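You operate a simulated robot arm through the tools that you are given. There is no shell and no other tool. Be economical: measure what you need, move in short steps, check, and stop when the job is done.

The job below is to be done with a simulated robot arm. You get a single attempt, and the scene is never put back.

## Task
Warm the loaf tin: light the oven at 220 and turn it off once READY lights.
Fine: SPARK on to light it, off again once it burns. The door stays shut.

The check looks at the end state, three seconds after you hand in, the way a careful person would. Anything else that was tipped, shoved, dropped, spilled or broken makes it a failure.

## Robot
A 6-joint arm with a two-finger parallel gripper, fixed in place. Base frame: the origin is at the foot of the arm, x ahead of it, y to its left, z up. Units: mm, degrees, N and s.
With the tool pointing down near the work surface it reaches from about 100 to 520 mm from the base axis. Its first joint turns from -66.0 to 66.0 degrees. Payload 2.7 kg.
The TCP is the grasp point between the finger pads, 23 mm short of the fingertips. In the tool frame z runs along the fingers and y along their closing line. Largest opening 94 mm; finger width 38, thickness 10; the body of the gripper, 54 by 96 mm, starts 39 mm behind the TCP.
Orientation is that of the tool frame in the base frame, as a unit quaternion [w, x, y, z]. With the fingers straight down and closing along the base's y, the tool's x points along the base's -x, its y along +y and its z along -z.

## Interface
- The arm moves only by the tool step_arm. Its argument "steps" is a list of rows, each a list of 7 numbers: the turn, a rotation vector about the tool's x, y, z in degrees, then the shift along the tool's x, y, z in mm, then the gripper command, from -1 (shut) to 1 (fully open), values between in proportion. In form: [[ax, ay, az, tx, ty, tz, hand], ...]. A call has 1 to 8 rows; each row is the pose to reach, as a shift and turn from the pose commanded when the call began, along the tool's axes at that moment. Rows are played at 5 a second. More than 50 mm and 8.6 degrees between two rows, or a gripper value outside its range, and nothing of the call is played. A pose out of reach is approached as far as the arm can. The call stops where the force on the tool passes 40 N (or 10 N more than at its start, if that is more) or the arm is blocked; 0.2 s more then pass. The fingers move at their own pace (about 45 mm/s each) and stop on an object; they squeeze with about 35 N. The grip force told is the motor's: it shows also when the fingers shut on nothing. Time passes only in rows, and 0.2 s behind the last, so rows that repeat a pose let the fingers close. It gives the time, the measured TCP pose, the force on the tool (base axes), the opening and the grip force at its end, in the units of the frame above (readings bear some noise).
- Cameras (640 x 400 px; columns grow to the right, rows downward): "scene" is fixed at [83.7, -446.2, 1397.9]; the picture's right is [0.64, -0.77, 0.00], its down [-0.50, -0.42, -0.76] and it looks along [0.58, 0.48, -0.65] (base axes); focal length 333 px, centre (320, 200). "wrist" rides on the gripper at [86, 16, -74] in the tool frame; the picture's right is [-0.18, 0.98, 0.00], its down [-0.58, -0.11, -0.81] and it looks along [-0.79, -0.15, 0.59] (tool axes); focal length 243 px, centre (320, 200). There is no depth. A picture from a camera that has moved, and an enlarged one, comes with that camera's place and axes in the base frame and with its lens.
- get_image(camera): a new picture of that camera. No time passes.
- close_up(camera, box): a new picture of the part [left, top, right, bottom] of that camera's present view, enlarged. No time passes.
- close_job(): hands the job in; it is judged then, once.

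Work in short steps. Places have to be worked out from the pictures, the camera data and where the tool is seen: move nearer, look again, correct. Check each grasp and each placing, and mend what went wrong. You have 120 turns and 64 pictures in all, those below and enlarged ones among them. Open the gripper and draw the arm clear of the work before you hand the job in, unless the task says otherwise; then end with one line.

The tools are called after "Request:" as name(argument=value, ...) on one line, values as JSON. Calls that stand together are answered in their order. step_arm: Moves the arm, as the interface text tells. Its arguments: {"type":"object","properties":{"steps":{"type":"array","items":{"type":"array","items":{"type":"number"}}}},"required":["steps"]} The other tools are called the same way: get_image (camera) takes a picture; close_up (camera, box) takes an enlarged picture of a part of a camera's view; close_job () hands the job in.

At the start:

```text
time: 0.0
tcp_pos: [374.7, 255.6, 935.2]
ee_rot: [0.001, 0.0, 1.0, 0.0]
wrist_force: [-0.3, 0.1, 0.3]
opening: 93.7
gripper_force: 0.0
```

scene: 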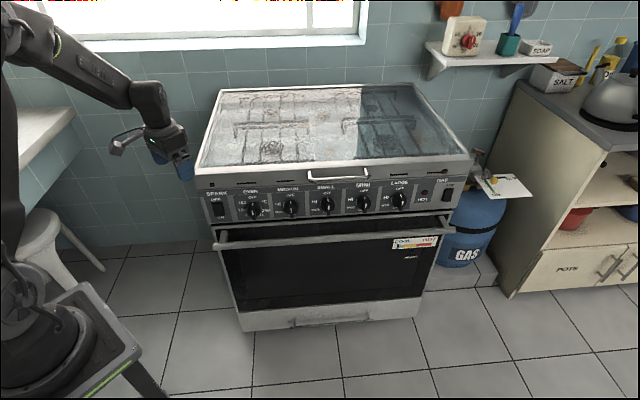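
wrist: 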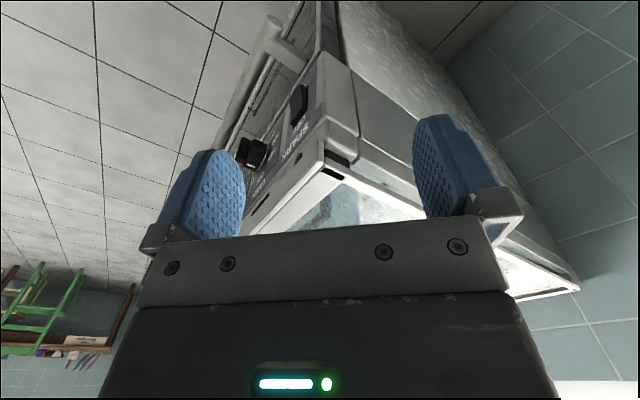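

I'll start by looking closely at the control panel and the gas bottle area.

Request:
close_up(camera="scene", box=[195, 160, 335, 247])

Request:
close_up(camera="scene", box=[325, 160, 465, 247])

Request:
close_up(camera="scene", box=[430, 140, 550, 215])

Request:
close_up(camera="scene", box=[375, 220, 455, 270])

```text
4.57 times, centred on (265, 204) of scene
camera zoom: at [83.7, -446.2, 1397.9], right [0.64, -0.77, 0.0], down [-0.5, -0.42, -0.76], along [0.58, 0.48, -0.65], focal length 1522 px, centre (571, 184)
```

zoom: 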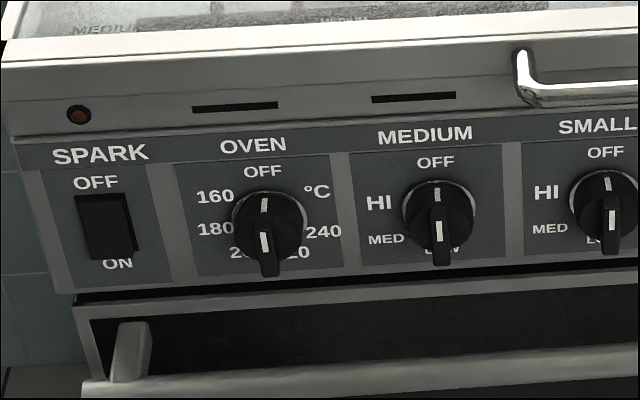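

```text
4.57 times, centred on (395, 204) of scene
camera zoom: at [83.7, -446.2, 1397.9], right [0.64, -0.77, 0.0], down [-0.5, -0.42, -0.76], along [0.58, 0.48, -0.65], focal length 1522 px, centre (-23, 184)
```

zoom: 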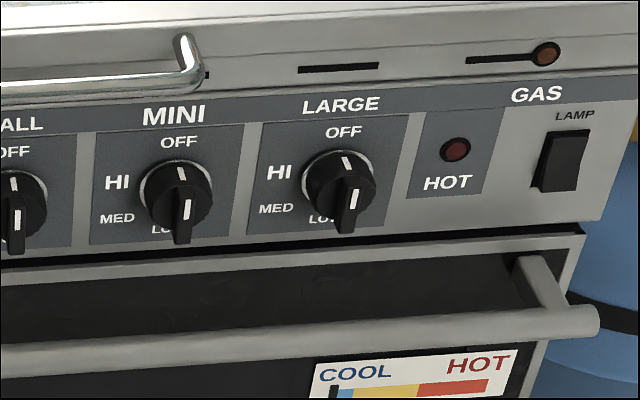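

```text
5.33 times, centred on (490, 178) of scene
camera zoom: at [83.7, -446.2, 1397.9], right [0.64, -0.77, 0.0], down [-0.5, -0.42, -0.76], along [0.58, 0.48, -0.65], focal length 1776 px, centre (-587, 320)
```

zoom: 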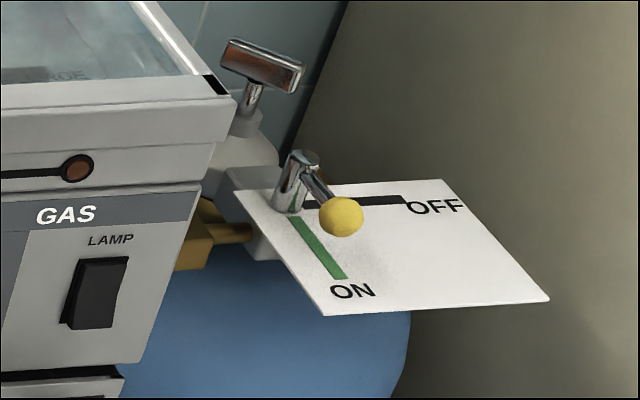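

```text
8.00 times, centred on (415, 245) of scene
camera zoom: at [83.7, -446.2, 1397.9], right [0.64, -0.77, 0.0], down [-0.5, -0.42, -0.76], along [0.58, 0.48, -0.65], focal length 2663 px, centre (-440, -160)
```

zoom: 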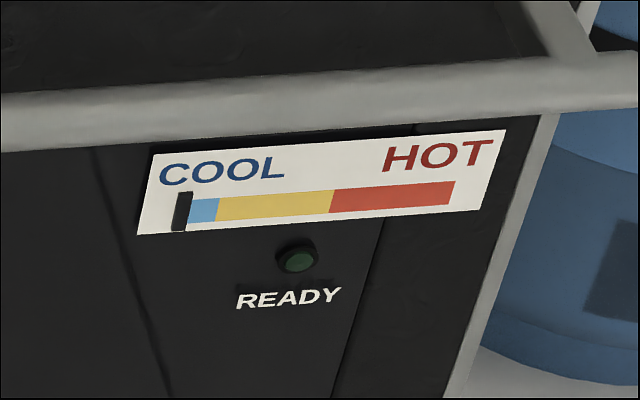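

Triangulating between both cameras, the SPARK switch is near (435, 219, 763) and the panel runs along (0.707, -0.707), facing the robot. The gas lever lies parallel to ON. I'll back the tool off the stove, yaw it 45° and then look again.

Request:
step_arm(steps=[[0, 0, -7.5, 4, -18, 0, 0], [0, 0, -15, 8, -36, 0, -0.5], [0, 0, -22.5, 12, -54, 0, -1], [0, 0, -30, 18, -72, 0, -1], [0, 0, -37.5, 22, -90, 0, -1], [0, 0, -45, 25, -106, 0, -1]])

```text
time: 1.4
tcp_pos: [350.0, 148.6, 934.3]
ee_rot: [0.0, -0.384, 0.923, 0.0]
wrist_force: [-0.2, -0.6, -0.2]
opening: 0.0
gripper_force: 31.3
```

The yaw went as planned. Next I pitch the tool up toward horizontal, facing the panel.

Request:
step_arm(steps=[[0, -8.5, 0, 3, 0, 0, -1], [0, -17, 0, 6, 0, 0, -1], [0, -25.5, 0, 9, 0, 5, -1], [0, -34, 0, 12, 0, 10, -1], [0, -42.5, 0, 15, 0, 20, -1], [0, -51, 0, 18, 0, 30, -1], [0, -59.5, 0, 20, 0, 40, -1], [0, -68, 0, 20, 0, 50, -1]])

```text
time: 3.2
tcp_pos: [358.1, 130.4, 910.9]
ee_rot: [0.513, -0.316, 0.768, 0.217]
wrist_force: [0.6, 0.4, -1.2]
opening: 0.0
gripper_force: 34.7
out of reach, approached as far as the arm can: row 7, 8
```

Nearly horizontal now (68°), but the last rows were out of reach, probably because the arm folds too close. I'll check both views.

Request:
get_image(camera="wrist")

Request:
get_image(camera="scene")

```text
57 pictures are left
camera wrist: at [274.5, 70.3, 858.9], right [-0.65, 0.74, 0.18], down [-0.29, -0.46, 0.84], along [0.71, 0.49, 0.51], focal length 243 px, centre (320, 200)
```

wrist: 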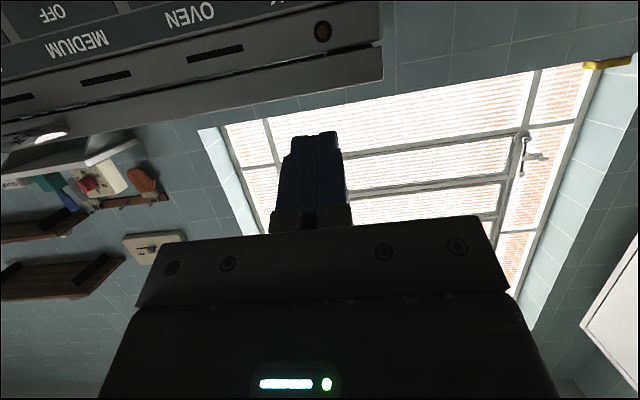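

```text
56 pictures are left
```

scene: 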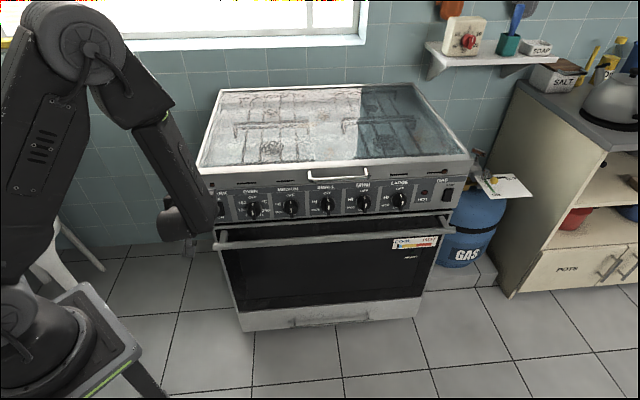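

With the wrist camera below the tool, a lower, flatter pitch should show the dial straight on. I'll lower the tool and pitch back slightly to read the oven dial.

Request:
step_arm(steps=[[0, 4, 0, 15, -10, 9, -1], [0, 8, 0, 30, -20, 18, -1], [0, 12, 0, 45, -30, 27, -1], [0, 14, 0, 60, -40, 36, -1]])

Request:
get_image(camera="wrist")

```text
time: 4.2
tcp_pos: [395.1, 110.4, 843.2]
ee_rot: [0.419, -0.341, 0.824, 0.173]
wrist_force: [-0.3, -0.6, -0.2]
opening: 0.0
gripper_force: 35.0
```

```text
55 pictures are left
camera wrist: at [304.8, 42.9, 816.3], right [-0.62, 0.77, 0.15], down [-0.14, -0.3, 0.94], along [0.77, 0.56, 0.29], focal length 243 px, centre (320, 200)
```

wrist: 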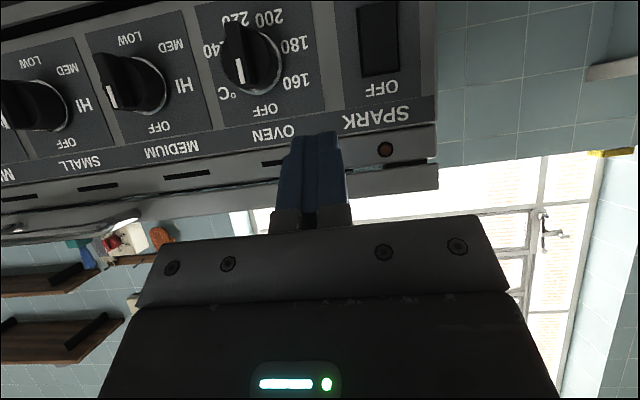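

A clear, level view (upside down). I'll enlarge the oven dial and switch.

Request:
close_up(camera="wrist", box=[190, 0, 350, 100])

Request:
close_up(camera="wrist", box=[310, 0, 440, 81])

```text
4.00 times, centred on (270, 50) of wrist
camera zoom: at [304.8, 42.9, 816.3], right [-0.62, 0.77, 0.15], down [-0.14, -0.3, 0.94], along [0.77, 0.56, 0.29], focal length 970 px, centre (520, 800)
```

zoom: 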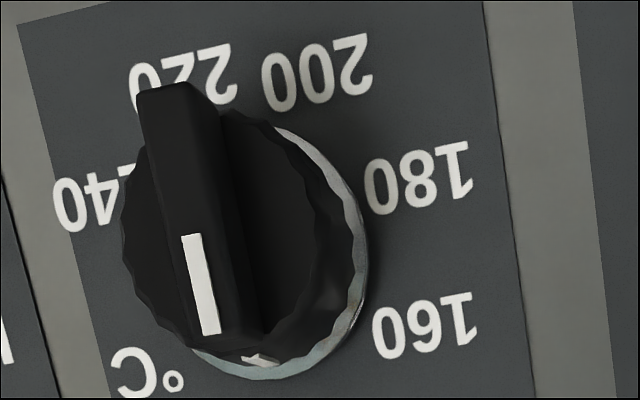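

```text
4.92 times, centred on (375, 40) of wrist
camera zoom: at [304.8, 42.9, 816.3], right [-0.62, 0.77, 0.15], down [-0.14, -0.3, 0.94], along [0.77, 0.56, 0.29], focal length 1194 px, centre (49, 985)
```

zoom: 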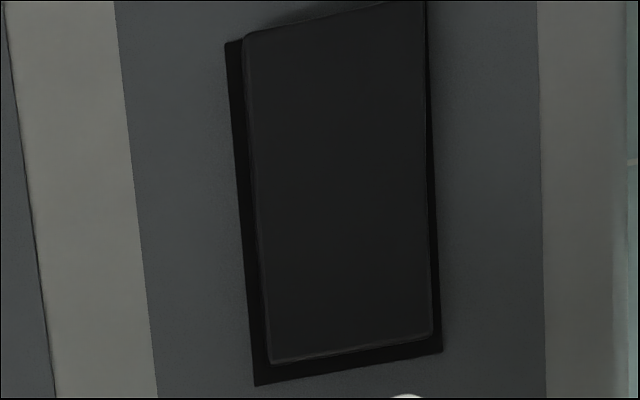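

The labels sit at OFF 0° and, anticlockwise, 160 at 60°, 180 at 105°, 200 at 150°, 220 at 195° and 240 at 240°. The knob centre is about e=253, Z=762 and the lower half of the SPARK rocker stands out. I'll move the fingertips in front of that lower half.

Request:
step_arm(steps=[[0, 0, 0, 17, 12, 18, -1], [0, 0, 0, 34, 24, 36, -1], [0, 0, 0, 52, 36, 54, -1], [0, 0, 0, 69, 47, 72, -1]])

Request:
get_image(camera="wrist")

Request:
get_image(camera="scene")

```text
time: 5.2
tcp_pos: [413.3, 156.6, 760.5]
ee_rot: [0.41, -0.34, 0.826, 0.184]
wrist_force: [0.4, -0.3, 0.1]
opening: 0.0
gripper_force: 35.2
out of reach, approached as far as the arm can: row 2, 3, 4
```

```text
52 pictures are left
camera wrist: at [324.1, 88.7, 735.1], right [-0.62, 0.76, 0.17], down [-0.12, -0.31, 0.94], along [0.78, 0.57, 0.28], focal length 243 px, centre (320, 200)
```

wrist: 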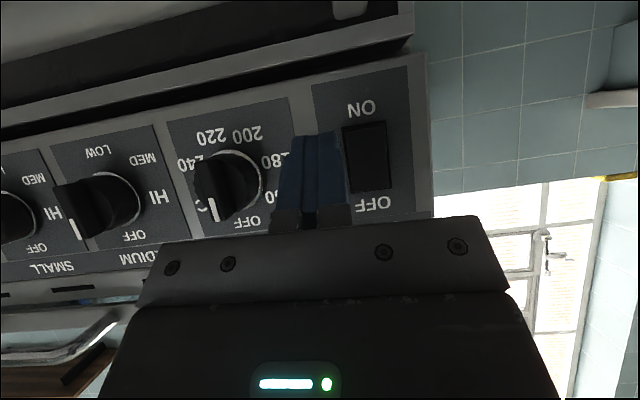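

```text
51 pictures are left
```

scene: 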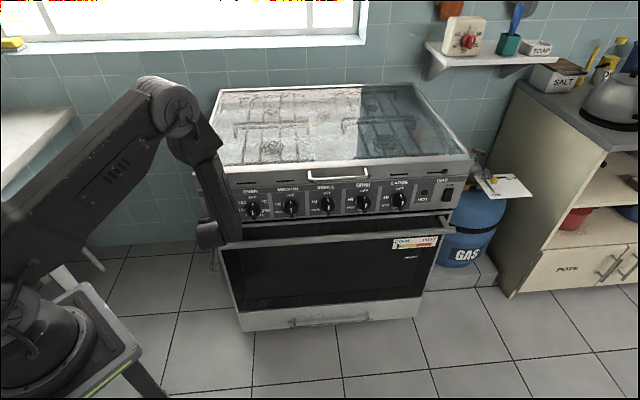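

It stopped at d≈403, e≈181, Z≈760. The out-of-reach part seems to be too far back toward the base, so I'll try a small forward-left step to learn where the commanded pose is.

Request:
step_arm(steps=[[0, 0, 0, -5, 6, 6, -1]])

```text
time: 5.6
tcp_pos: [424.0, 165.3, 765.5]
ee_rot: [0.417, -0.341, 0.823, 0.178]
wrist_force: [0.0, 0.2, -0.1]
opening: 0.0
gripper_force: 34.9
out of reach, approached as far as the arm can: row 1
```

The result suggests the command base is still the unreached pose. One more small forward step will confirm that.

Request:
step_arm(steps=[[0, 0, 0, -8.3, 0, 11.3, -1]])

```text
time: 6.0
tcp_pos: [433.7, 175.9, 765.3]
ee_rot: [0.419, -0.342, 0.823, 0.174]
wrist_force: [-0.3, -0.1, -0.2]
opening: 0.3
gripper_force: 35.0
```

That one was reachable, so the base is the clipped pose: d=431, e=182, Z=765. I'll back off 11 mm and slide left and down to the SPARK rocker's lower half.

Request:
step_arm(steps=[[0, 0, 0, 6.5, 0, -8.9, -1], [0, 0, 0, 14, 14, -3.3, -1], [0, 0, 0, 21.9, 28, 2.3, -1]])

Request:
get_image(camera="wrist")

```text
time: 6.8
tcp_pos: [427.1, 182.9, 756.4]
ee_rot: [0.416, -0.337, 0.826, 0.178]
wrist_force: [-4.7, -5.9, 4.7]
opening: 0.0
gripper_force: 35.5
out of reach, approached as far as the arm can: row 2, 3
stopped in row 3: the force on the tool passed its limit (the readings are from after the stop); the commanded pose is now the measured one
```

```text
50 pictures are left
camera wrist: at [335.0, 116.1, 731.2], right [-0.61, 0.77, 0.16], down [-0.13, -0.3, 0.94], along [0.78, 0.56, 0.29], focal length 243 px, centre (320, 200)
```

wrist: 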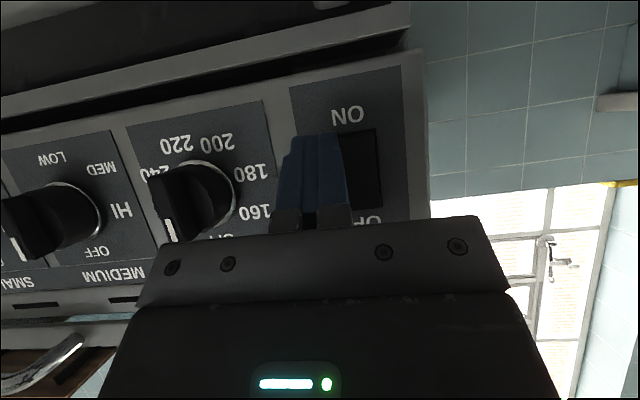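

It was blocked while drifting forward and touched at d≈431, e≈173, Z≈756. I'll back off a little and study the arm's configuration to understand the limit.

Request:
step_arm(steps=[[0, 0, 0, 0, 0, -20, -1]])

Request:
close_up(camera="scene", box=[0, 50, 320, 250])

```text
time: 7.2
tcp_pos: [416.0, 172.2, 767.9]
ee_rot: [0.414, -0.337, 0.826, 0.18]
wrist_force: [-0.3, 0.7, 0.1]
opening: 0.0
gripper_force: 35.3
```

```text
2.00 times, centred on (160, 150) of scene
camera zoom: at [83.8, -446.2, 1397.9], right [0.64, -0.77, 0.0], down [-0.5, -0.42, -0.76], along [0.58, 0.48, -0.65], focal length 666 px, centre (640, 300)
```

zoom: 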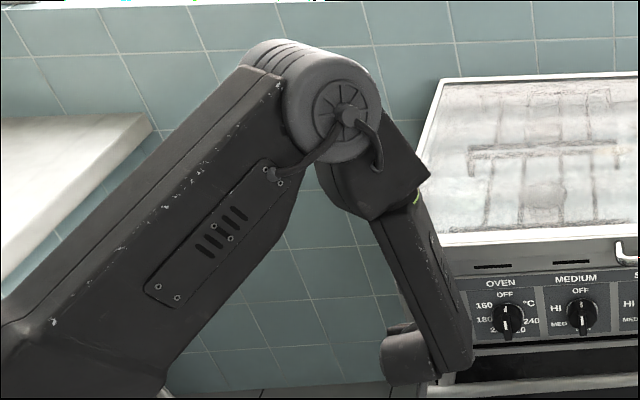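

The limit fits an elbow-fold bound: the wrist must stay about 350 mm or more from the shoulder. A steeper tool pitch (40°) satisfies it at the SPARK switch, so I pitch down 14° and then slide to the lower half.

Request:
step_arm(steps=[[0, 7, 0, 0, 0, 0, -1], [0, 14, 0, 0, 6, 0, -1], [0, 14, 0, 5, 18, 6, -1], [0, 14, 0, 10.6, 18, 12.7, -1]])

Request:
get_image(camera="wrist")

```text
time: 8.2
tcp_pos: [403.7, 188.1, 752.7]
ee_rot: [0.312, -0.356, 0.87, 0.135]
wrist_force: [0.9, 1.1, -0.1]
opening: 0.0
gripper_force: 34.9
```

```text
48 pictures are left
camera wrist: at [311.2, 119.3, 754.5], right [-0.59, 0.8, 0.13], down [0.04, -0.14, 0.99], along [0.81, 0.59, 0.05], focal length 243 px, centre (320, 200)
```

wrist: 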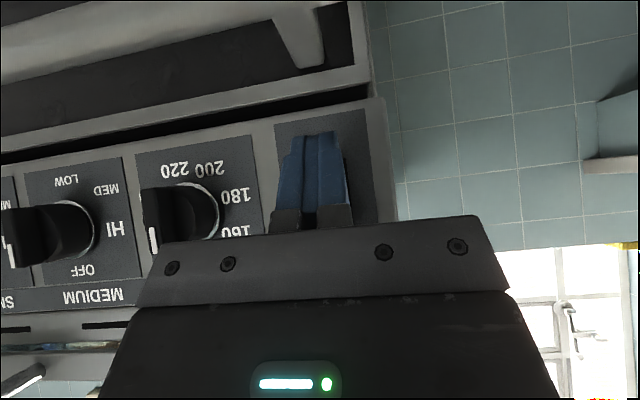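

Aligned over the lower rocker half (d=418.5, e=152, Z=753). I press forward with the force stop as the limit.

Request:
step_arm(steps=[[0, 0, 0, -3.8, 0, 3.2, -1], [0, 0, 0, -7.6, 0, 6.4, -1], [0, 0, 0, -9.9, 0, 8.4, -1], [0, 0, 0, -12.2, 0, 10.3, -1], [0, 0, 0, -14, 0, 11.9, -1]])

Request:
close_up(camera="wrist", box=[220, 80, 412, 200])

```text
time: 9.6
tcp_pos: [414.3, 197.8, 750.1]
ee_rot: [0.306, -0.356, 0.873, 0.134]
wrist_force: [-3.6, -4.1, 0.4]
opening: 0.1
gripper_force: 35.0
stopped in row 5: the force on the tool passed its limit (the readings are from after the stop); the commanded pose is now the measured one
```

```text
3.33 times, centred on (316, 140) of wrist
camera zoom: at [320.9, 128.4, 753.3], right [-0.59, 0.8, 0.13], down [0.05, -0.13, 0.99], along [0.81, 0.59, 0.04], focal length 809 px, centre (333, 400)
```

zoom: 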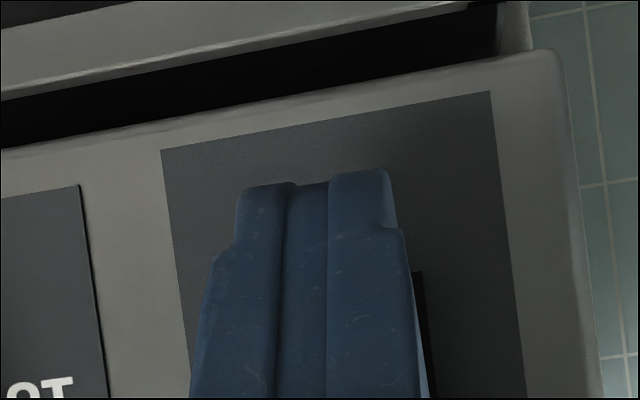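

Pressed to d≈433 with the force limit reached. I back off and look at the rocker.

Request:
step_arm(steps=[[0, 0, 0, 8, 0, -6, -1], [0, 0, 0, 12, -25, -20, -1], [0, 0, 0, 12, -55, -30, -1]])

Request:
get_image(camera="wrist")

Request:
close_up(camera="scene", box=[195, 160, 335, 247])

```text
time: 10.4
tcp_pos: [433.3, 138.1, 765.9]
ee_rot: [0.307, -0.356, 0.872, 0.134]
wrist_force: [-0.2, -0.2, -0.2]
opening: 0.0
gripper_force: 35.3
```

```text
46 pictures are left
camera wrist: at [340.4, 68.6, 767.6], right [-0.59, 0.8, 0.13], down [0.05, -0.13, 0.99], along [0.81, 0.59, 0.04], focal length 243 px, centre (320, 200)
```

wrist: 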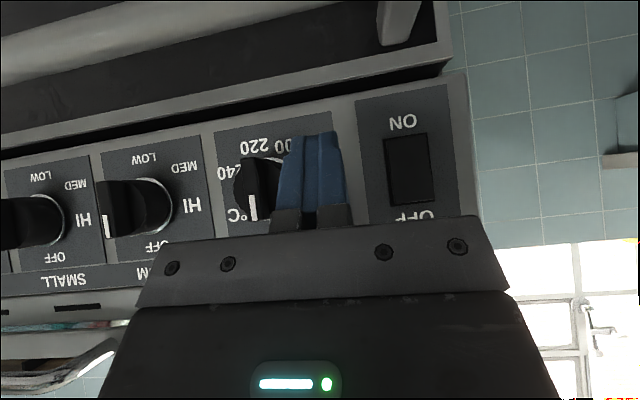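

```text
4.57 times, centred on (265, 204) of scene
camera zoom: at [83.7, -446.2, 1397.9], right [0.64, -0.77, 0.0], down [-0.5, -0.42, -0.76], along [0.58, 0.48, -0.65], focal length 1522 px, centre (571, 184)
```

zoom: 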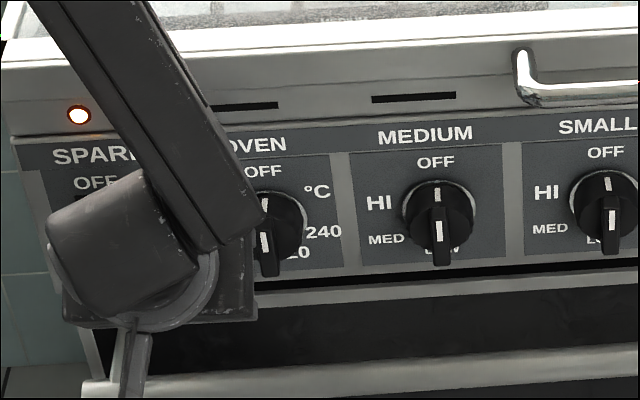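

The SPARK lamp is lit. Next I go to the OVEN knob: back off, slide across to e=253, yaw slightly and open the fingers to about 60 mm.

Request:
step_arm(steps=[[0, 0, 0, 16.1, 0, -13.5, -1], [-3.2, 0, -3.8, 16.1, -23, -13.5, -0.5], [-6.4, 0, -7.7, 16.1, -46, -13.5, 0.28], [-6.4, 0, -7.7, 16.1, -46, -13.5, 0.28]])

```text
time: 11.4
tcp_pos: [450.4, 90.1, 763.4]
ee_rot: [0.294, -0.43, 0.838, 0.161]
wrist_force: [0.4, -0.1, -0.1]
opening: 60.1
gripper_force: 0.1
```

At d=382, e=255, Z=763 with the fingers open 60 mm. Next I pitch up 50° to horizontal.

Request:
step_arm(steps=[[0, -8, 0, 0, 0, 0, 0.28], [0, -16, 0, 0, 0, 0, 0.28], [0, -24, 0, 0, 0, 0, 0.28], [0, -32, 0, -3, -0.7, 2.5, 0.28], [0, -40, 0, -6, -1.4, 5, 0.28], [0, -48, 0, -9, -2.1, 7.6, 0.28], [0, -50.2, 0, -9, -2.1, 7.6, 0.28]])

Request:
get_image(camera="scene")

Request:
get_image(camera="wrist")

```text
time: 13.0
tcp_pos: [458.4, 101.0, 765.0]
ee_rot: [0.623, -0.322, 0.632, 0.329]
wrist_force: [-0.4, 0.8, 0.4]
opening: 60.0
gripper_force: 0.1
```

```text
44 pictures are left
```

scene: 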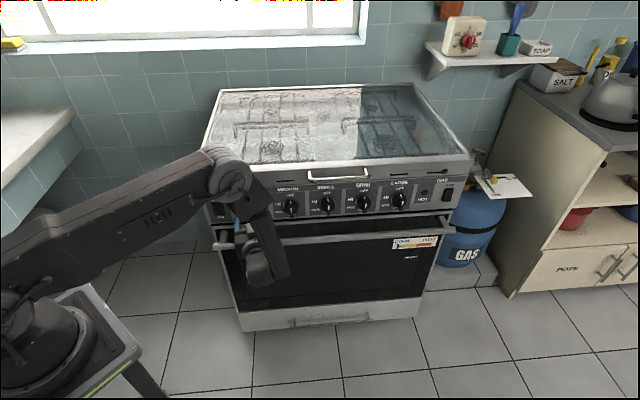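

```text
43 pictures are left
camera wrist: at [400.4, 48.2, 679.0], right [-0.8, 0.57, 0.2], down [-0.37, -0.72, 0.59], along [0.48, 0.39, 0.79], focal length 243 px, centre (320, 200)
```

wrist: 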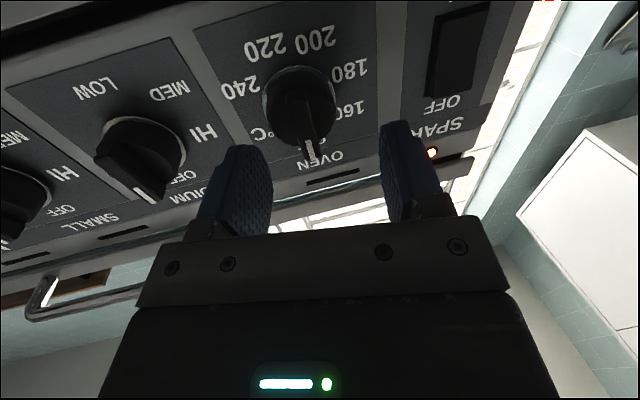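

The tool is horizontal and the knob bar sits between the open fingers. I move in 27 mm along the knob axis and look before closing.

Request:
step_arm(steps=[[0, 0, 0, 1.5, -2.7, 13.3, 0.28], [0, 0, 0, 3, -5.4, 26.5, 0.28]])

Request:
close_up(camera="wrist", box=[160, 0, 480, 200])

```text
time: 13.6
tcp_pos: [479.5, 118.6, 760.6]
ee_rot: [0.622, -0.321, 0.634, 0.329]
wrist_force: [-0.1, 0.0, -0.3]
opening: 60.1
gripper_force: 0.0
```

```text
2.00 times, centred on (320, 100) of wrist
camera zoom: at [420.7, 66.7, 675.3], right [-0.8, 0.57, 0.2], down [-0.37, -0.72, 0.59], along [0.48, 0.4, 0.78], focal length 485 px, centre (320, 400)
```

zoom: 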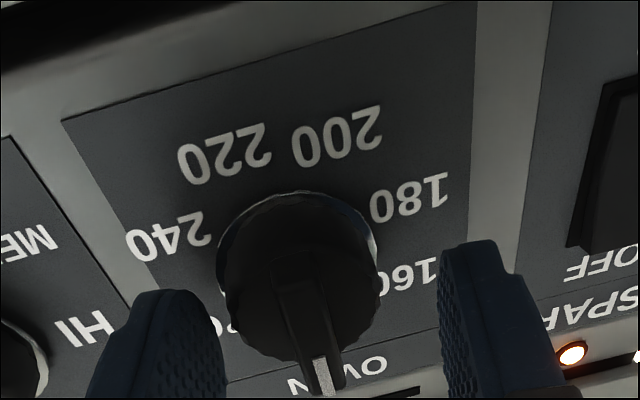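

Fingers straddle the bar symmetrically. I close on it.

Request:
step_arm(steps=[[0, 0, 0, 0, 0, 0, -1], [0, 0, 0, 0, 0, 0, -1], [0, 0, 0, 0, 0, 0, -1], [0, 0, 0, 0, 0, 0, -1]])

Request:
close_up(camera="wrist", box=[160, 0, 480, 200])

```text
time: 14.6
tcp_pos: [485.0, 111.6, 762.7]
ee_rot: [0.629, -0.313, 0.637, 0.317]
wrist_force: [2.1, -5.2, -5.1]
opening: 26.4
gripper_force: 45.0
stopped in row 4: the force on the tool passed its limit (the readings are from after the stop); the commanded pose is now the measured one
```

```text
2.00 times, centred on (320, 100) of wrist
camera zoom: at [426.4, 61.2, 676.4], right [-0.78, 0.59, 0.19], down [-0.39, -0.71, 0.59], along [0.49, 0.38, 0.79], focal length 485 px, centre (320, 400)
```

zoom: 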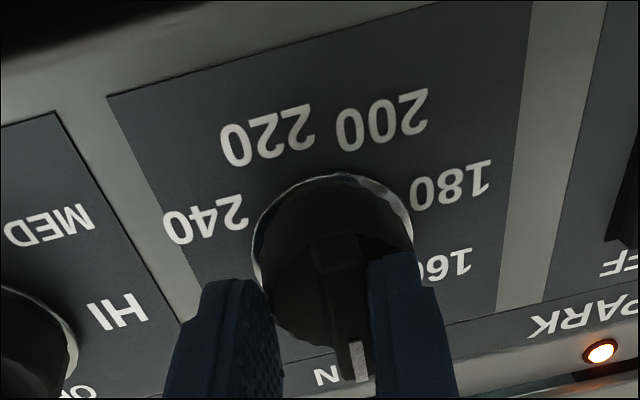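

The deeper left fingertip caught the knob's round body and pushed the tool to e=264. I open, back off about 5 mm, recentre at e≈254 and close again.

Request:
step_arm(steps=[[0, 0, 0, 0, 0, 0, 0.2], [0, 0, 0, 0, 0, -6, 0.2], [0, 0, 0, 0, 5, -5, 0.2], [0, 0, 0, 0, 10.5, -4, 0.2]])

Request:
close_up(camera="wrist", box=[160, 0, 480, 200])

```text
time: 15.6
tcp_pos: [473.8, 115.2, 763.2]
ee_rot: [0.629, -0.316, 0.635, 0.319]
wrist_force: [0.3, 0.9, -0.7]
opening: 56.6
gripper_force: 0.1
```

```text
2.00 times, centred on (320, 100) of wrist
camera zoom: at [415.0, 65.5, 676.7], right [-0.79, 0.59, 0.2], down [-0.39, -0.71, 0.59], along [0.48, 0.38, 0.79], focal length 485 px, centre (320, 400)
```

zoom: 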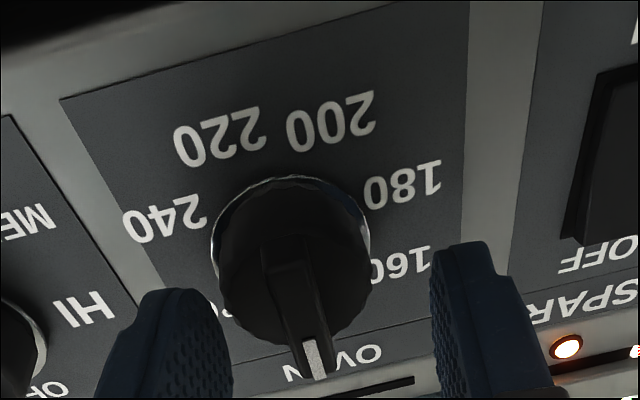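

Recentred at d=416, e=253.6, with the bar at e≈255. Closing again.

Request:
step_arm(steps=[[0, 0, 0, 0, -1, 0, 0], [0, 0, 0, 0, -1, 0, -0.4], [0, 0, 0, 0, -1, 0, -1], [0, 0, 0, 0, -1, 0, -1], [0, 0, 0, 0, -1, 0, -1]])

Request:
close_up(camera="wrist", box=[160, 0, 480, 200])

```text
time: 16.5
tcp_pos: [483.5, 110.0, 764.3]
ee_rot: [0.635, -0.307, 0.639, 0.308]
wrist_force: [12.5, -7.4, -7.1]
opening: 26.1
gripper_force: 34.6
stopped in row 4: the force on the tool passed its limit (the readings are from after the stop); the commanded pose is now the measured one
```

```text
2.00 times, centred on (320, 100) of wrist
camera zoom: at [422.9, 60.2, 678.0], right [-0.77, 0.61, 0.19], down [-0.41, -0.7, 0.59], along [0.49, 0.37, 0.79], focal length 485 px, centre (320, 400)
```

zoom: 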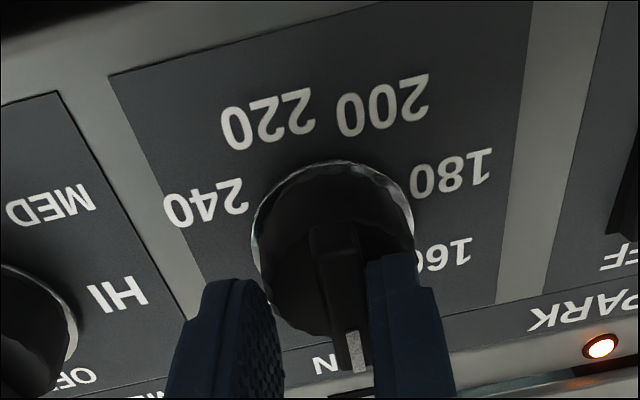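

The left tip is still hitting the knob's round body, whose front is nearer than I thought (d≈440), while the bar front is at 427. I open, retreat to d≈411, reduce the yaw and close with only the tips on the bar.

Request:
step_arm(steps=[[0, 0, 0, 0, 0, 0, 0], [1, 0, 0, 0, 0, -8, 0], [2, 0, 0, 0.7, 5, -8, 0], [2.5, 0, 0, 1.5, 10.4, -7.5, 0], [2.5, 0, 0, 1.5, 10.4, -7.5, 0]])

Request:
close_up(camera="wrist", box=[160, 0, 480, 200])

```text
time: 17.7
tcp_pos: [468.3, 111.8, 762.8]
ee_rot: [0.639, -0.295, 0.645, 0.298]
wrist_force: [0.8, 0.3, -0.1]
opening: 47.0
gripper_force: 0.0
```

```text
2.00 times, centred on (320, 100) of wrist
camera zoom: at [406.3, 64.8, 676.9], right [-0.75, 0.64, 0.19], down [-0.44, -0.68, 0.58], along [0.5, 0.35, 0.79], focal length 485 px, centre (320, 400)
```

zoom: 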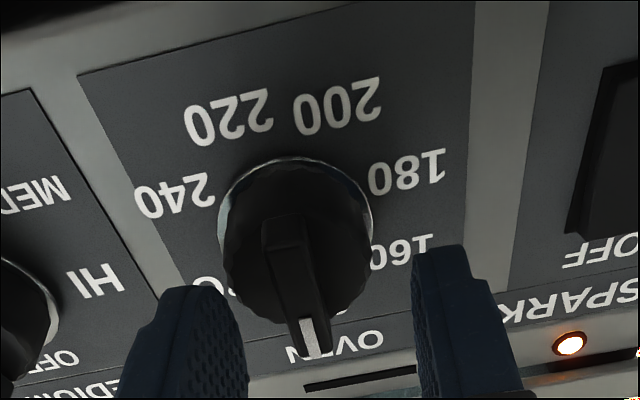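

Now d=410, e=252; the bar looks about 2–3 mm toward +e. I shift slightly and close.

Request:
step_arm(steps=[[0, 0, 0, 0, -2.5, 0, 0], [0, 0, 0, 0, -2.5, 0, -0.4], [0, 0, 0, 0, -2.5, 0, -0.6], [0, 0, 0, 0, -2.5, 0, -0.75], [0, 0, 0, 0, -2.5, 0, -1], [0, 0, 0, 0, -2.5, 0, -1]])

Request:
close_up(camera="wrist", box=[160, 0, 480, 200])

```text
time: 19.1
tcp_pos: [471.6, 108.1, 763.5]
ee_rot: [0.64, -0.295, 0.645, 0.296]
wrist_force: [10.3, -9.2, -5.7]
opening: 10.2
gripper_force: 44.9
```

```text
2.00 times, centred on (320, 100) of wrist
camera zoom: at [409.7, 62.1, 677.2], right [-0.74, 0.64, 0.19], down [-0.44, -0.68, 0.59], along [0.5, 0.35, 0.79], focal length 485 px, centre (320, 400)
```

zoom: 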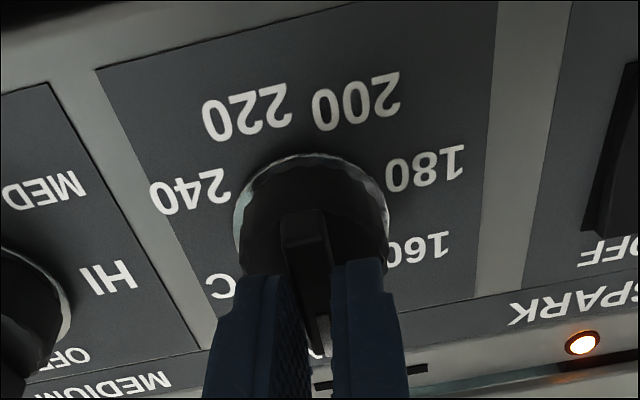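

Gripped the bar (10 mm opening). The side load says the bar is about 3 mm further +e, so I relieve that and start turning anticlockwise with a 16° test.

Request:
step_arm(steps=[[0, 0, 0, 1, -3, 0, -1], [0, 0.3, -4, 1, -3, 0, -1], [0, 0.6, -8, 1, -3, 0, -1], [0, 1, -12, 1, -3, 0, -1], [0, 1.3, -16, 1, -3, 0, -1]])

Request:
close_up(camera="wrist", box=[160, 0, 480, 200])

```text
time: 19.7
tcp_pos: [475.9, 112.8, 762.6]
ee_rot: [0.641, -0.321, 0.632, 0.296]
wrist_force: [-12.3, -4.7, 9.4]
opening: 10.3
gripper_force: 45.3
out of reach, approached as far as the arm can: row 2, 3
stopped in row 3: the force on the tool passed its limit (the readings are from after the stop); the commanded pose is now the measured one
```

```text
2.00 times, centred on (320, 100) of wrist
camera zoom: at [418.5, 60.2, 676.3], right [-0.78, 0.61, 0.15], down [-0.43, -0.69, 0.59], along [0.46, 0.39, 0.8], focal length 485 px, centre (320, 400)
```

zoom: 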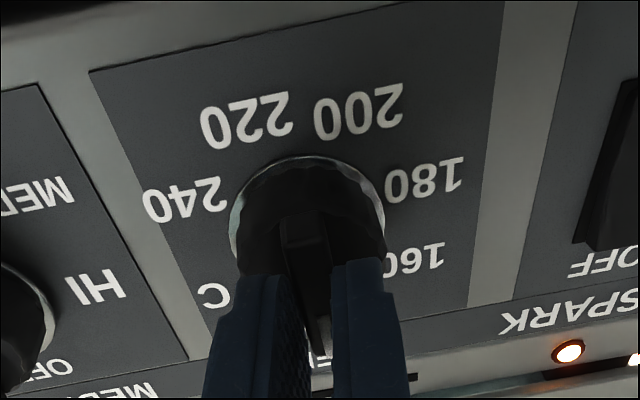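

Rolling negative gets clipped by a joint limit here. I release the knob, retreat a little and test the roll range in free air.

Request:
step_arm(steps=[[0, 0, 0, 0, 0, 0, -0.2], [0, 0, 0, 0, 0, 0, 0.1], [0, 0, 0, 0, -3, -10, 0.1], [0, 0, 0, 0, -6, -20, 0.1]])

Request:
step_arm(steps=[[0, 0, -6, 0, 0, 0, 0.1], [0, 0, -12, 0, 0, 0, 0.1]])

```text
time: 20.7
tcp_pos: [469.6, 92.2, 762.1]
ee_rot: [0.639, -0.321, 0.633, 0.297]
wrist_force: [-0.6, 0.5, 0.3]
opening: 51.9
gripper_force: 0.0
```

```text
time: 21.2
tcp_pos: [512.7, 80.2, 766.5]
ee_rot: [0.655, -0.374, 0.602, 0.261]
wrist_force: [-0.6, 0.9, 0.3]
opening: 51.6
gripper_force: 0.1
out of reach, approached as far as the arm can: row 1, 2
stopped in row 2: the force on the tool passed its limit (the readings are from after the stop); the commanded pose is now the measured one
```

Negative roll is clearly at a joint limit. I back off to a safe spot and test positive roll instead.

Request:
step_arm(steps=[[0, 0, 0, 0, 0, -10, 0.1], [0, 0, 0, 0, 0, -20, 0.1]])

Request:
step_arm(steps=[[0, 0, 8, 0, 0, 0, 0.1], [0, 0, 16, 0, 0, 0, 0.1], [0, 0, 24, 0, 0, 0, 0.1], [0, 0, 32, 0, 0, 0, 0.1], [0, 0, 40, 0, 0, 0, 0.1], [0, 0, 48, 0, 0, 0, 0.1], [0, 0, 56, 0, 0, 0, 0.1], [0, 0, 64, 0, 0, 0, 0.1]])

Request:
get_image(camera="scene")

```text
time: 21.8
tcp_pos: [502.9, 62.5, 766.6]
ee_rot: [0.654, -0.372, 0.603, 0.263]
wrist_force: [0.4, -0.7, -0.6]
opening: 51.8
gripper_force: 0.1
```

```text
time: 23.6
tcp_pos: [499.8, 64.9, 766.3]
ee_rot: [0.417, 0.004, 0.708, 0.569]
wrist_force: [0.6, -0.1, 0.4]
opening: 51.3
gripper_force: 0.1
```

```text
35 pictures are left
```

scene: 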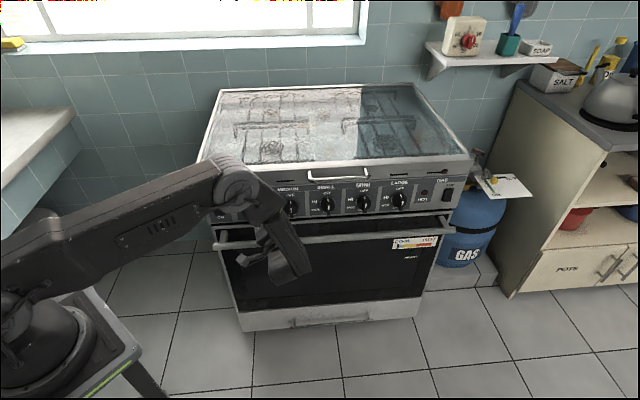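

Positive roll is free for 64°. If I can roll to about 180°, I can grip the bar there and turn anticlockwise almost the whole 195°. I keep testing.

Request:
step_arm(steps=[[0, 0, 8, 0, 0, 0, 0.1], [0, 0, 16, 0, 0, 0, 0.1], [0, 0, 24, 0, 0, 0, 0.1], [0, 0, 32, 0, 0, 0, 0.1], [0, 0, 40, 0, 0, 0, 0.1], [0, 0, 48, 0, 0, 0, 0.1], [0, 0, 56, 0, 0, 0, 0.1], [0, 0, 64, 0, 0, 0, 0.1]])

Request:
step_arm(steps=[[0, 0, 8, 0, 0, 0, 0.1], [0, 0, 16, 0, 0, 0, 0.1], [0, 0, 24, 0, 0, 0, 0.1], [0, 0, 32, 0, 0, 0, 0.1], [0, 0, 40, 0, 0, 0, 0.1], [0, 0, 48, 0, 0, 0, 0.1]])

Request:
get_image(camera="wrist")

```text
time: 25.4
tcp_pos: [501.0, 64.2, 765.8]
ee_rot: [0.053, 0.378, 0.599, 0.704]
wrist_force: [0.5, 1.0, -0.9]
opening: 51.5
gripper_force: 0.2
```

```text
time: 26.8
tcp_pos: [500.0, 63.5, 765.8]
ee_rot: [-0.237, 0.59, 0.393, 0.665]
wrist_force: [-0.2, 0.0, -0.4]
opening: 52.0
gripper_force: 0.1
```

```text
34 pictures are left
camera wrist: at [451.2, 7.7, 854.2], right [0.8, -0.59, 0.06], down [-0.45, -0.67, -0.59], along [0.39, 0.44, -0.81], focal length 243 px, centre (320, 200)
```

wrist: 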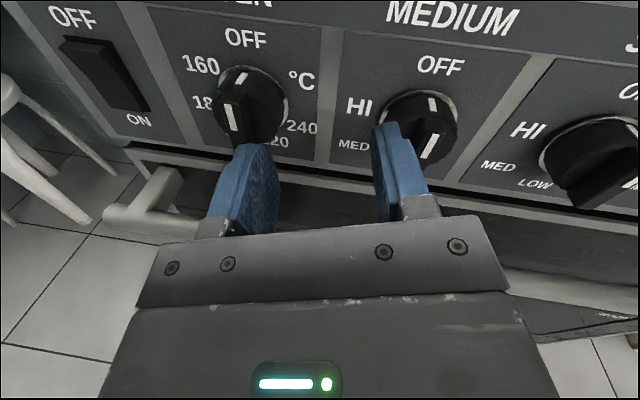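

The upright view is excellent, and the oven knob is still at OFF. I roll the last 14° to 180 and back off a little before sliding to the knob.

Request:
step_arm(steps=[[0, 0, 7, 0, 0, -4, 0.1], [0, 0, 14, 0, 0, -8, 0.1]])

```text
time: 27.4
tcp_pos: [495.9, 57.8, 766.6]
ee_rot: [-0.317, 0.634, 0.319, 0.63]
wrist_force: [-0.4, 1.1, -0.6]
opening: 51.6
gripper_force: 0.0
```

Next I slide 52 mm left to the oven knob axis, straighten the yaw a little and look.

Request:
step_arm(steps=[[-2, 0, 0, -1.7, -26, 5.3, 0.1], [-4, 0, 0, -3.5, -51.5, 10.6, 0.1]])

Request:
get_image(camera="wrist")

```text
time: 28.0
tcp_pos: [460.0, 96.7, 762.8]
ee_rot: [-0.294, 0.643, 0.297, 0.641]
wrist_force: [-0.5, 0.6, 0.8]
opening: 51.6
gripper_force: 0.1
```

```text
33 pictures are left
camera wrist: at [424.1, 30.3, 849.2], right [0.75, -0.64, -0.18], down [-0.61, -0.54, -0.58], along [0.27, 0.54, -0.8], focal length 243 px, centre (320, 200)
```

wrist: 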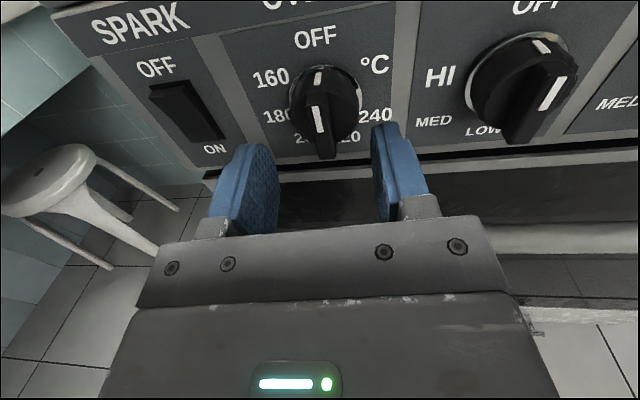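

Centred on the knob with the tool at d=394. I advance 16 mm so only the tips overlap the bar, and close.

Request:
step_arm(steps=[[0, 0, 0, 0, 0.7, 8, 0.1], [0, 0, 0, 0, 1.3, 16.5, 0.1], [0, 0, 0, 0, 1.3, 16.5, -0.4], [0, 0, 0, 0, 1.3, 16.5, -0.6], [0, 0, 0, 0, 1.3, 16.5, -0.75], [0, 0, 0, 0, 1.3, 16.5, -1], [0, 0, 0, 0, 1.3, 16.5, -1]])

Request:
get_image(camera="wrist")

```text
time: 29.6
tcp_pos: [471.6, 107.9, 762.9]
ee_rot: [-0.293, 0.644, 0.296, 0.642]
wrist_force: [4.7, -3.3, -2.0]
opening: 10.0
gripper_force: 45.0
```

```text
32 pictures are left
camera wrist: at [435.3, 41.8, 849.2], right [0.75, -0.64, -0.18], down [-0.61, -0.54, -0.58], along [0.27, 0.54, -0.8], focal length 243 px, centre (320, 200)
```

wrist: 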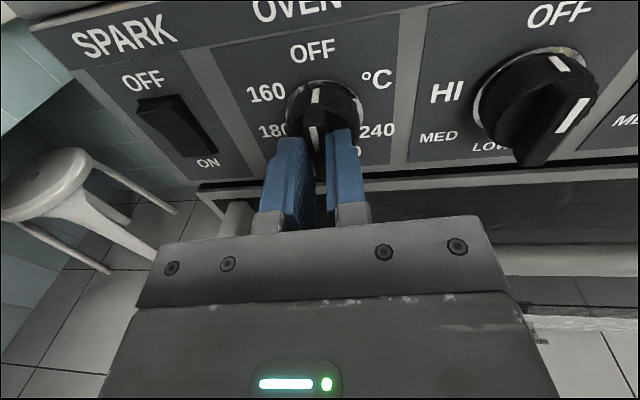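

Good grip at roll 180 with light side load. I begin the anticlockwise turn, 16° first.

Request:
step_arm(steps=[[0, -0.6, -8, 0, 0.7, 0, -1], [0, -1.2, -16, 0, 0.7, 0, -1]])

Request:
get_image(camera="wrist")

```text
time: 30.2
tcp_pos: [472.5, 108.7, 761.2]
ee_rot: [-0.201, 0.603, 0.386, 0.669]
wrist_force: [3.4, -0.2, -1.4]
opening: 16.9
gripper_force: 45.4
```

```text
31 pictures are left
camera wrist: at [417.9, 58.6, 851.1], right [0.76, -0.65, 0.09], down [-0.49, -0.66, -0.57], along [0.43, 0.38, -0.82], focal length 243 px, centre (320, 200)
```

wrist: 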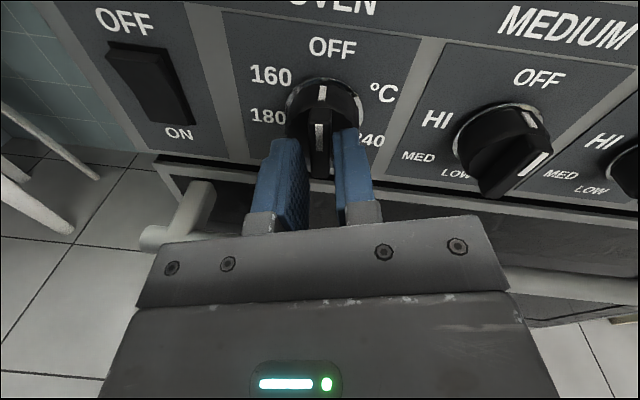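

The knob stayed at OFF while the pads twisted open around the bar, so it is locked. It's probably push-to-turn, as gas knobs often are. I return to roll 180 and push along the axis while gripping.

Request:
step_arm(steps=[[0, 0.6, 8, 0, 0, 0, -1], [0, 1.2, 16, 0, 0, 0, -1], [0, 1.2, 16, 0, 0, 0, -1]])

Request:
step_arm(steps=[[0, 0, 0, 0, 0.2, 3, -1], [0, 0, 0, 0, 0.5, 6, -1], [0, 0, 0, 0, 0.5, 6, -1]])

```text
time: 31.0
tcp_pos: [471.6, 109.6, 762.5]
ee_rot: [-0.295, 0.644, 0.298, 0.639]
wrist_force: [1.4, 3.2, -13.3]
opening: 10.5
gripper_force: 45.2
```

```text
time: 31.8
tcp_pos: [475.4, 111.6, 761.6]
ee_rot: [-0.295, 0.644, 0.296, 0.641]
wrist_force: [-29.1, -18.4, -5.1]
opening: 10.2
gripper_force: 44.7
```

The push force is about 34 N with 4 mm of travel. While holding it, I try the turn.

Request:
step_arm(steps=[[0, -0.3, -4, 0, 0, 0, -1], [0, -0.6, -8, 0, 0, 0, -1], [0, -0.9, -12, 0, 0, 0, -1], [0, -1.2, -16, 0, 0, 0, -1]])

Request:
close_up(camera="wrist", box=[200, 0, 440, 150])

```text
time: 32.8
tcp_pos: [475.5, 113.0, 761.8]
ee_rot: [-0.2, 0.603, 0.387, 0.669]
wrist_force: [-30.6, -25.5, -0.2]
opening: 10.4
gripper_force: 45.0
```

```text
2.67 times, centred on (320, 75) of wrist
camera zoom: at [421.9, 62.8, 851.1], right [0.76, -0.65, 0.1], down [-0.49, -0.66, -0.57], along [0.43, 0.38, -0.82], focal length 647 px, centre (320, 533)
```

zoom: 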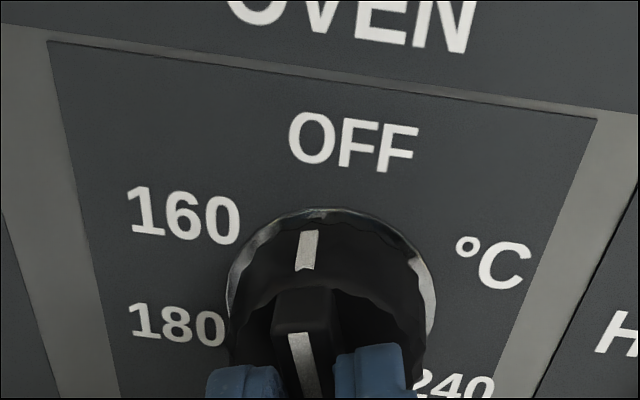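

The knob turned with the gripper (opening steady at 10.4, pointer past OFF). I ease the push by 2 mm and continue 56° anticlockwise.

Request:
step_arm(steps=[[0, -0.5, -7, 0, 0, -2, -1], [0, -1.1, -14, 0, 0, -2, -1], [0, -1.6, -21, 0, 0, -2, -1], [0, -2.2, -28, 0, 0, -2, -1], [0, -2.7, -35, 0, 0, -2, -1], [0, -3.2, -42, 0, 0, -2, -1], [0, -3.8, -49, 0, 0, -2, -1], [0, -4.3, -56, 0, 0, -2, -1]])

Request:
get_image(camera="wrist")

Request:
close_up(camera="scene", box=[195, 140, 475, 315])

```text
time: 34.6
tcp_pos: [474.4, 110.9, 762.2]
ee_rot: [0.152, 0.37, 0.632, 0.664]
wrist_force: [-21.5, 11.3, 14.7]
opening: 10.0
gripper_force: 44.8
```

```text
29 pictures are left
camera wrist: at [369.1, 113.2, 809.6], right [0.39, -0.27, 0.88], down [-0.19, -0.96, -0.22], along [0.9, -0.08, -0.42], focal length 243 px, centre (320, 200)
```

wrist: 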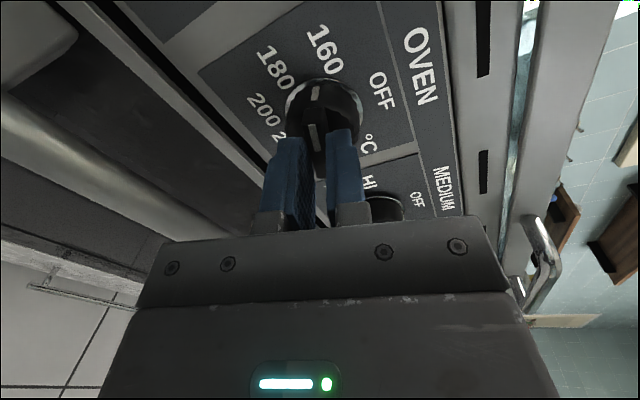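

```text
2.29 times, centred on (335, 228) of scene
camera zoom: at [83.1, -446.0, 1398.0], right [0.64, -0.77, 0.0], down [-0.5, -0.42, -0.76], along [0.58, 0.48, -0.65], focal length 761 px, centre (286, 137)
```

zoom: 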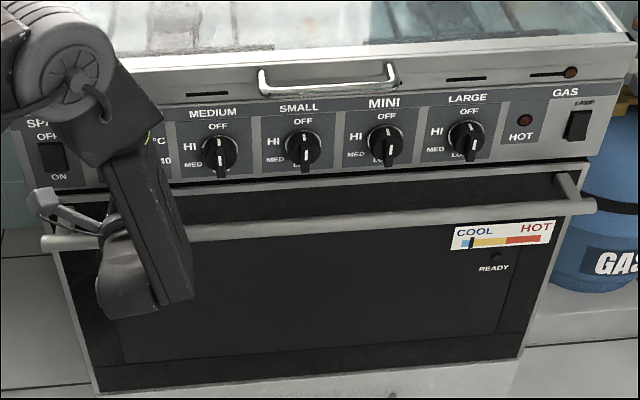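

Turned about 72°, with the pointer past 160 and tracking well. I continue another 64°.

Request:
step_arm(steps=[[0, -0.6, -8, 0, 0, 0, -1], [0, -1.2, -16, 0, 0, 0, -1], [0, -1.8, -24, 0, 0, 0, -1], [0, -2.5, -32, 0, 0, 0, -1], [0, -3.1, -40, 0, 0, 0, -1], [0, -3.7, -48, 0, 0, 0, -1], [0, -4.3, -56, 0, 0, 0, -1], [0, -4.9, -64, 0, 0, 0, -1]])

Request:
get_image(camera="wrist")

```text
time: 36.4
tcp_pos: [473.6, 112.9, 763.8]
ee_rot: [0.505, 0.004, 0.725, 0.468]
wrist_force: [-21.1, 17.2, 24.1]
opening: 10.3
gripper_force: 45.7
```

```text
27 pictures are left
camera wrist: at [368.3, 112.7, 715.2], right [-0.37, 0.47, 0.8], down [-0.26, -0.88, 0.39], along [0.89, -0.06, 0.45], focal length 243 px, centre (320, 200)
```

wrist: 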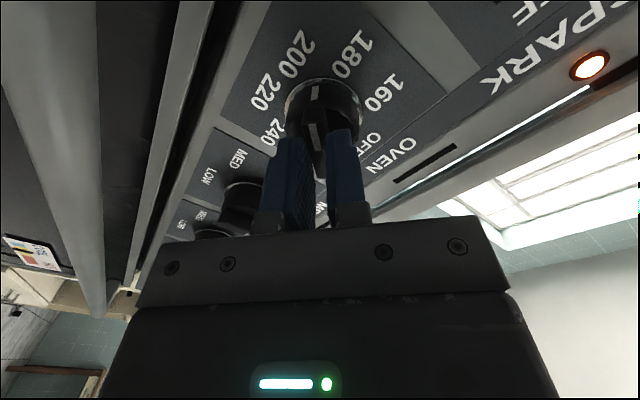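

Pointer is between 180 and 200, and the spark lamp is on. Side load has built up across the fingers, so I relieve 2.5 mm and turn 40° more, to about 176°.

Request:
step_arm(steps=[[0, 0, 0, 0, 2.5, 0, -1], [0, -0.6, -8, 0, 2.5, 0, -1], [0, -1.2, -16, 0, 2.5, 0, -1], [0, -1.8, -24, 0, 2.5, 0, -1], [0, -2.5, -32, 0, 2.5, 0, -1], [0, -3.1, -40, 0, 2.5, 0, -1]])

Request:
get_image(camera="scene")

```text
time: 37.8
tcp_pos: [473.6, 114.7, 763.8]
ee_rot: [0.65, -0.229, 0.674, 0.267]
wrist_force: [-19.5, 14.6, -2.5]
opening: 10.3
gripper_force: 45.4
```

```text
26 pictures are left
```

scene: 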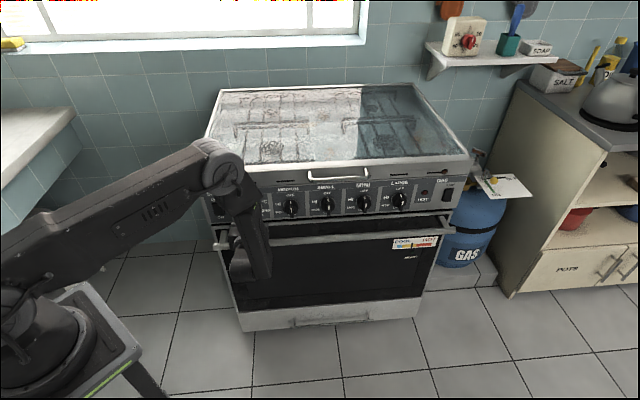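

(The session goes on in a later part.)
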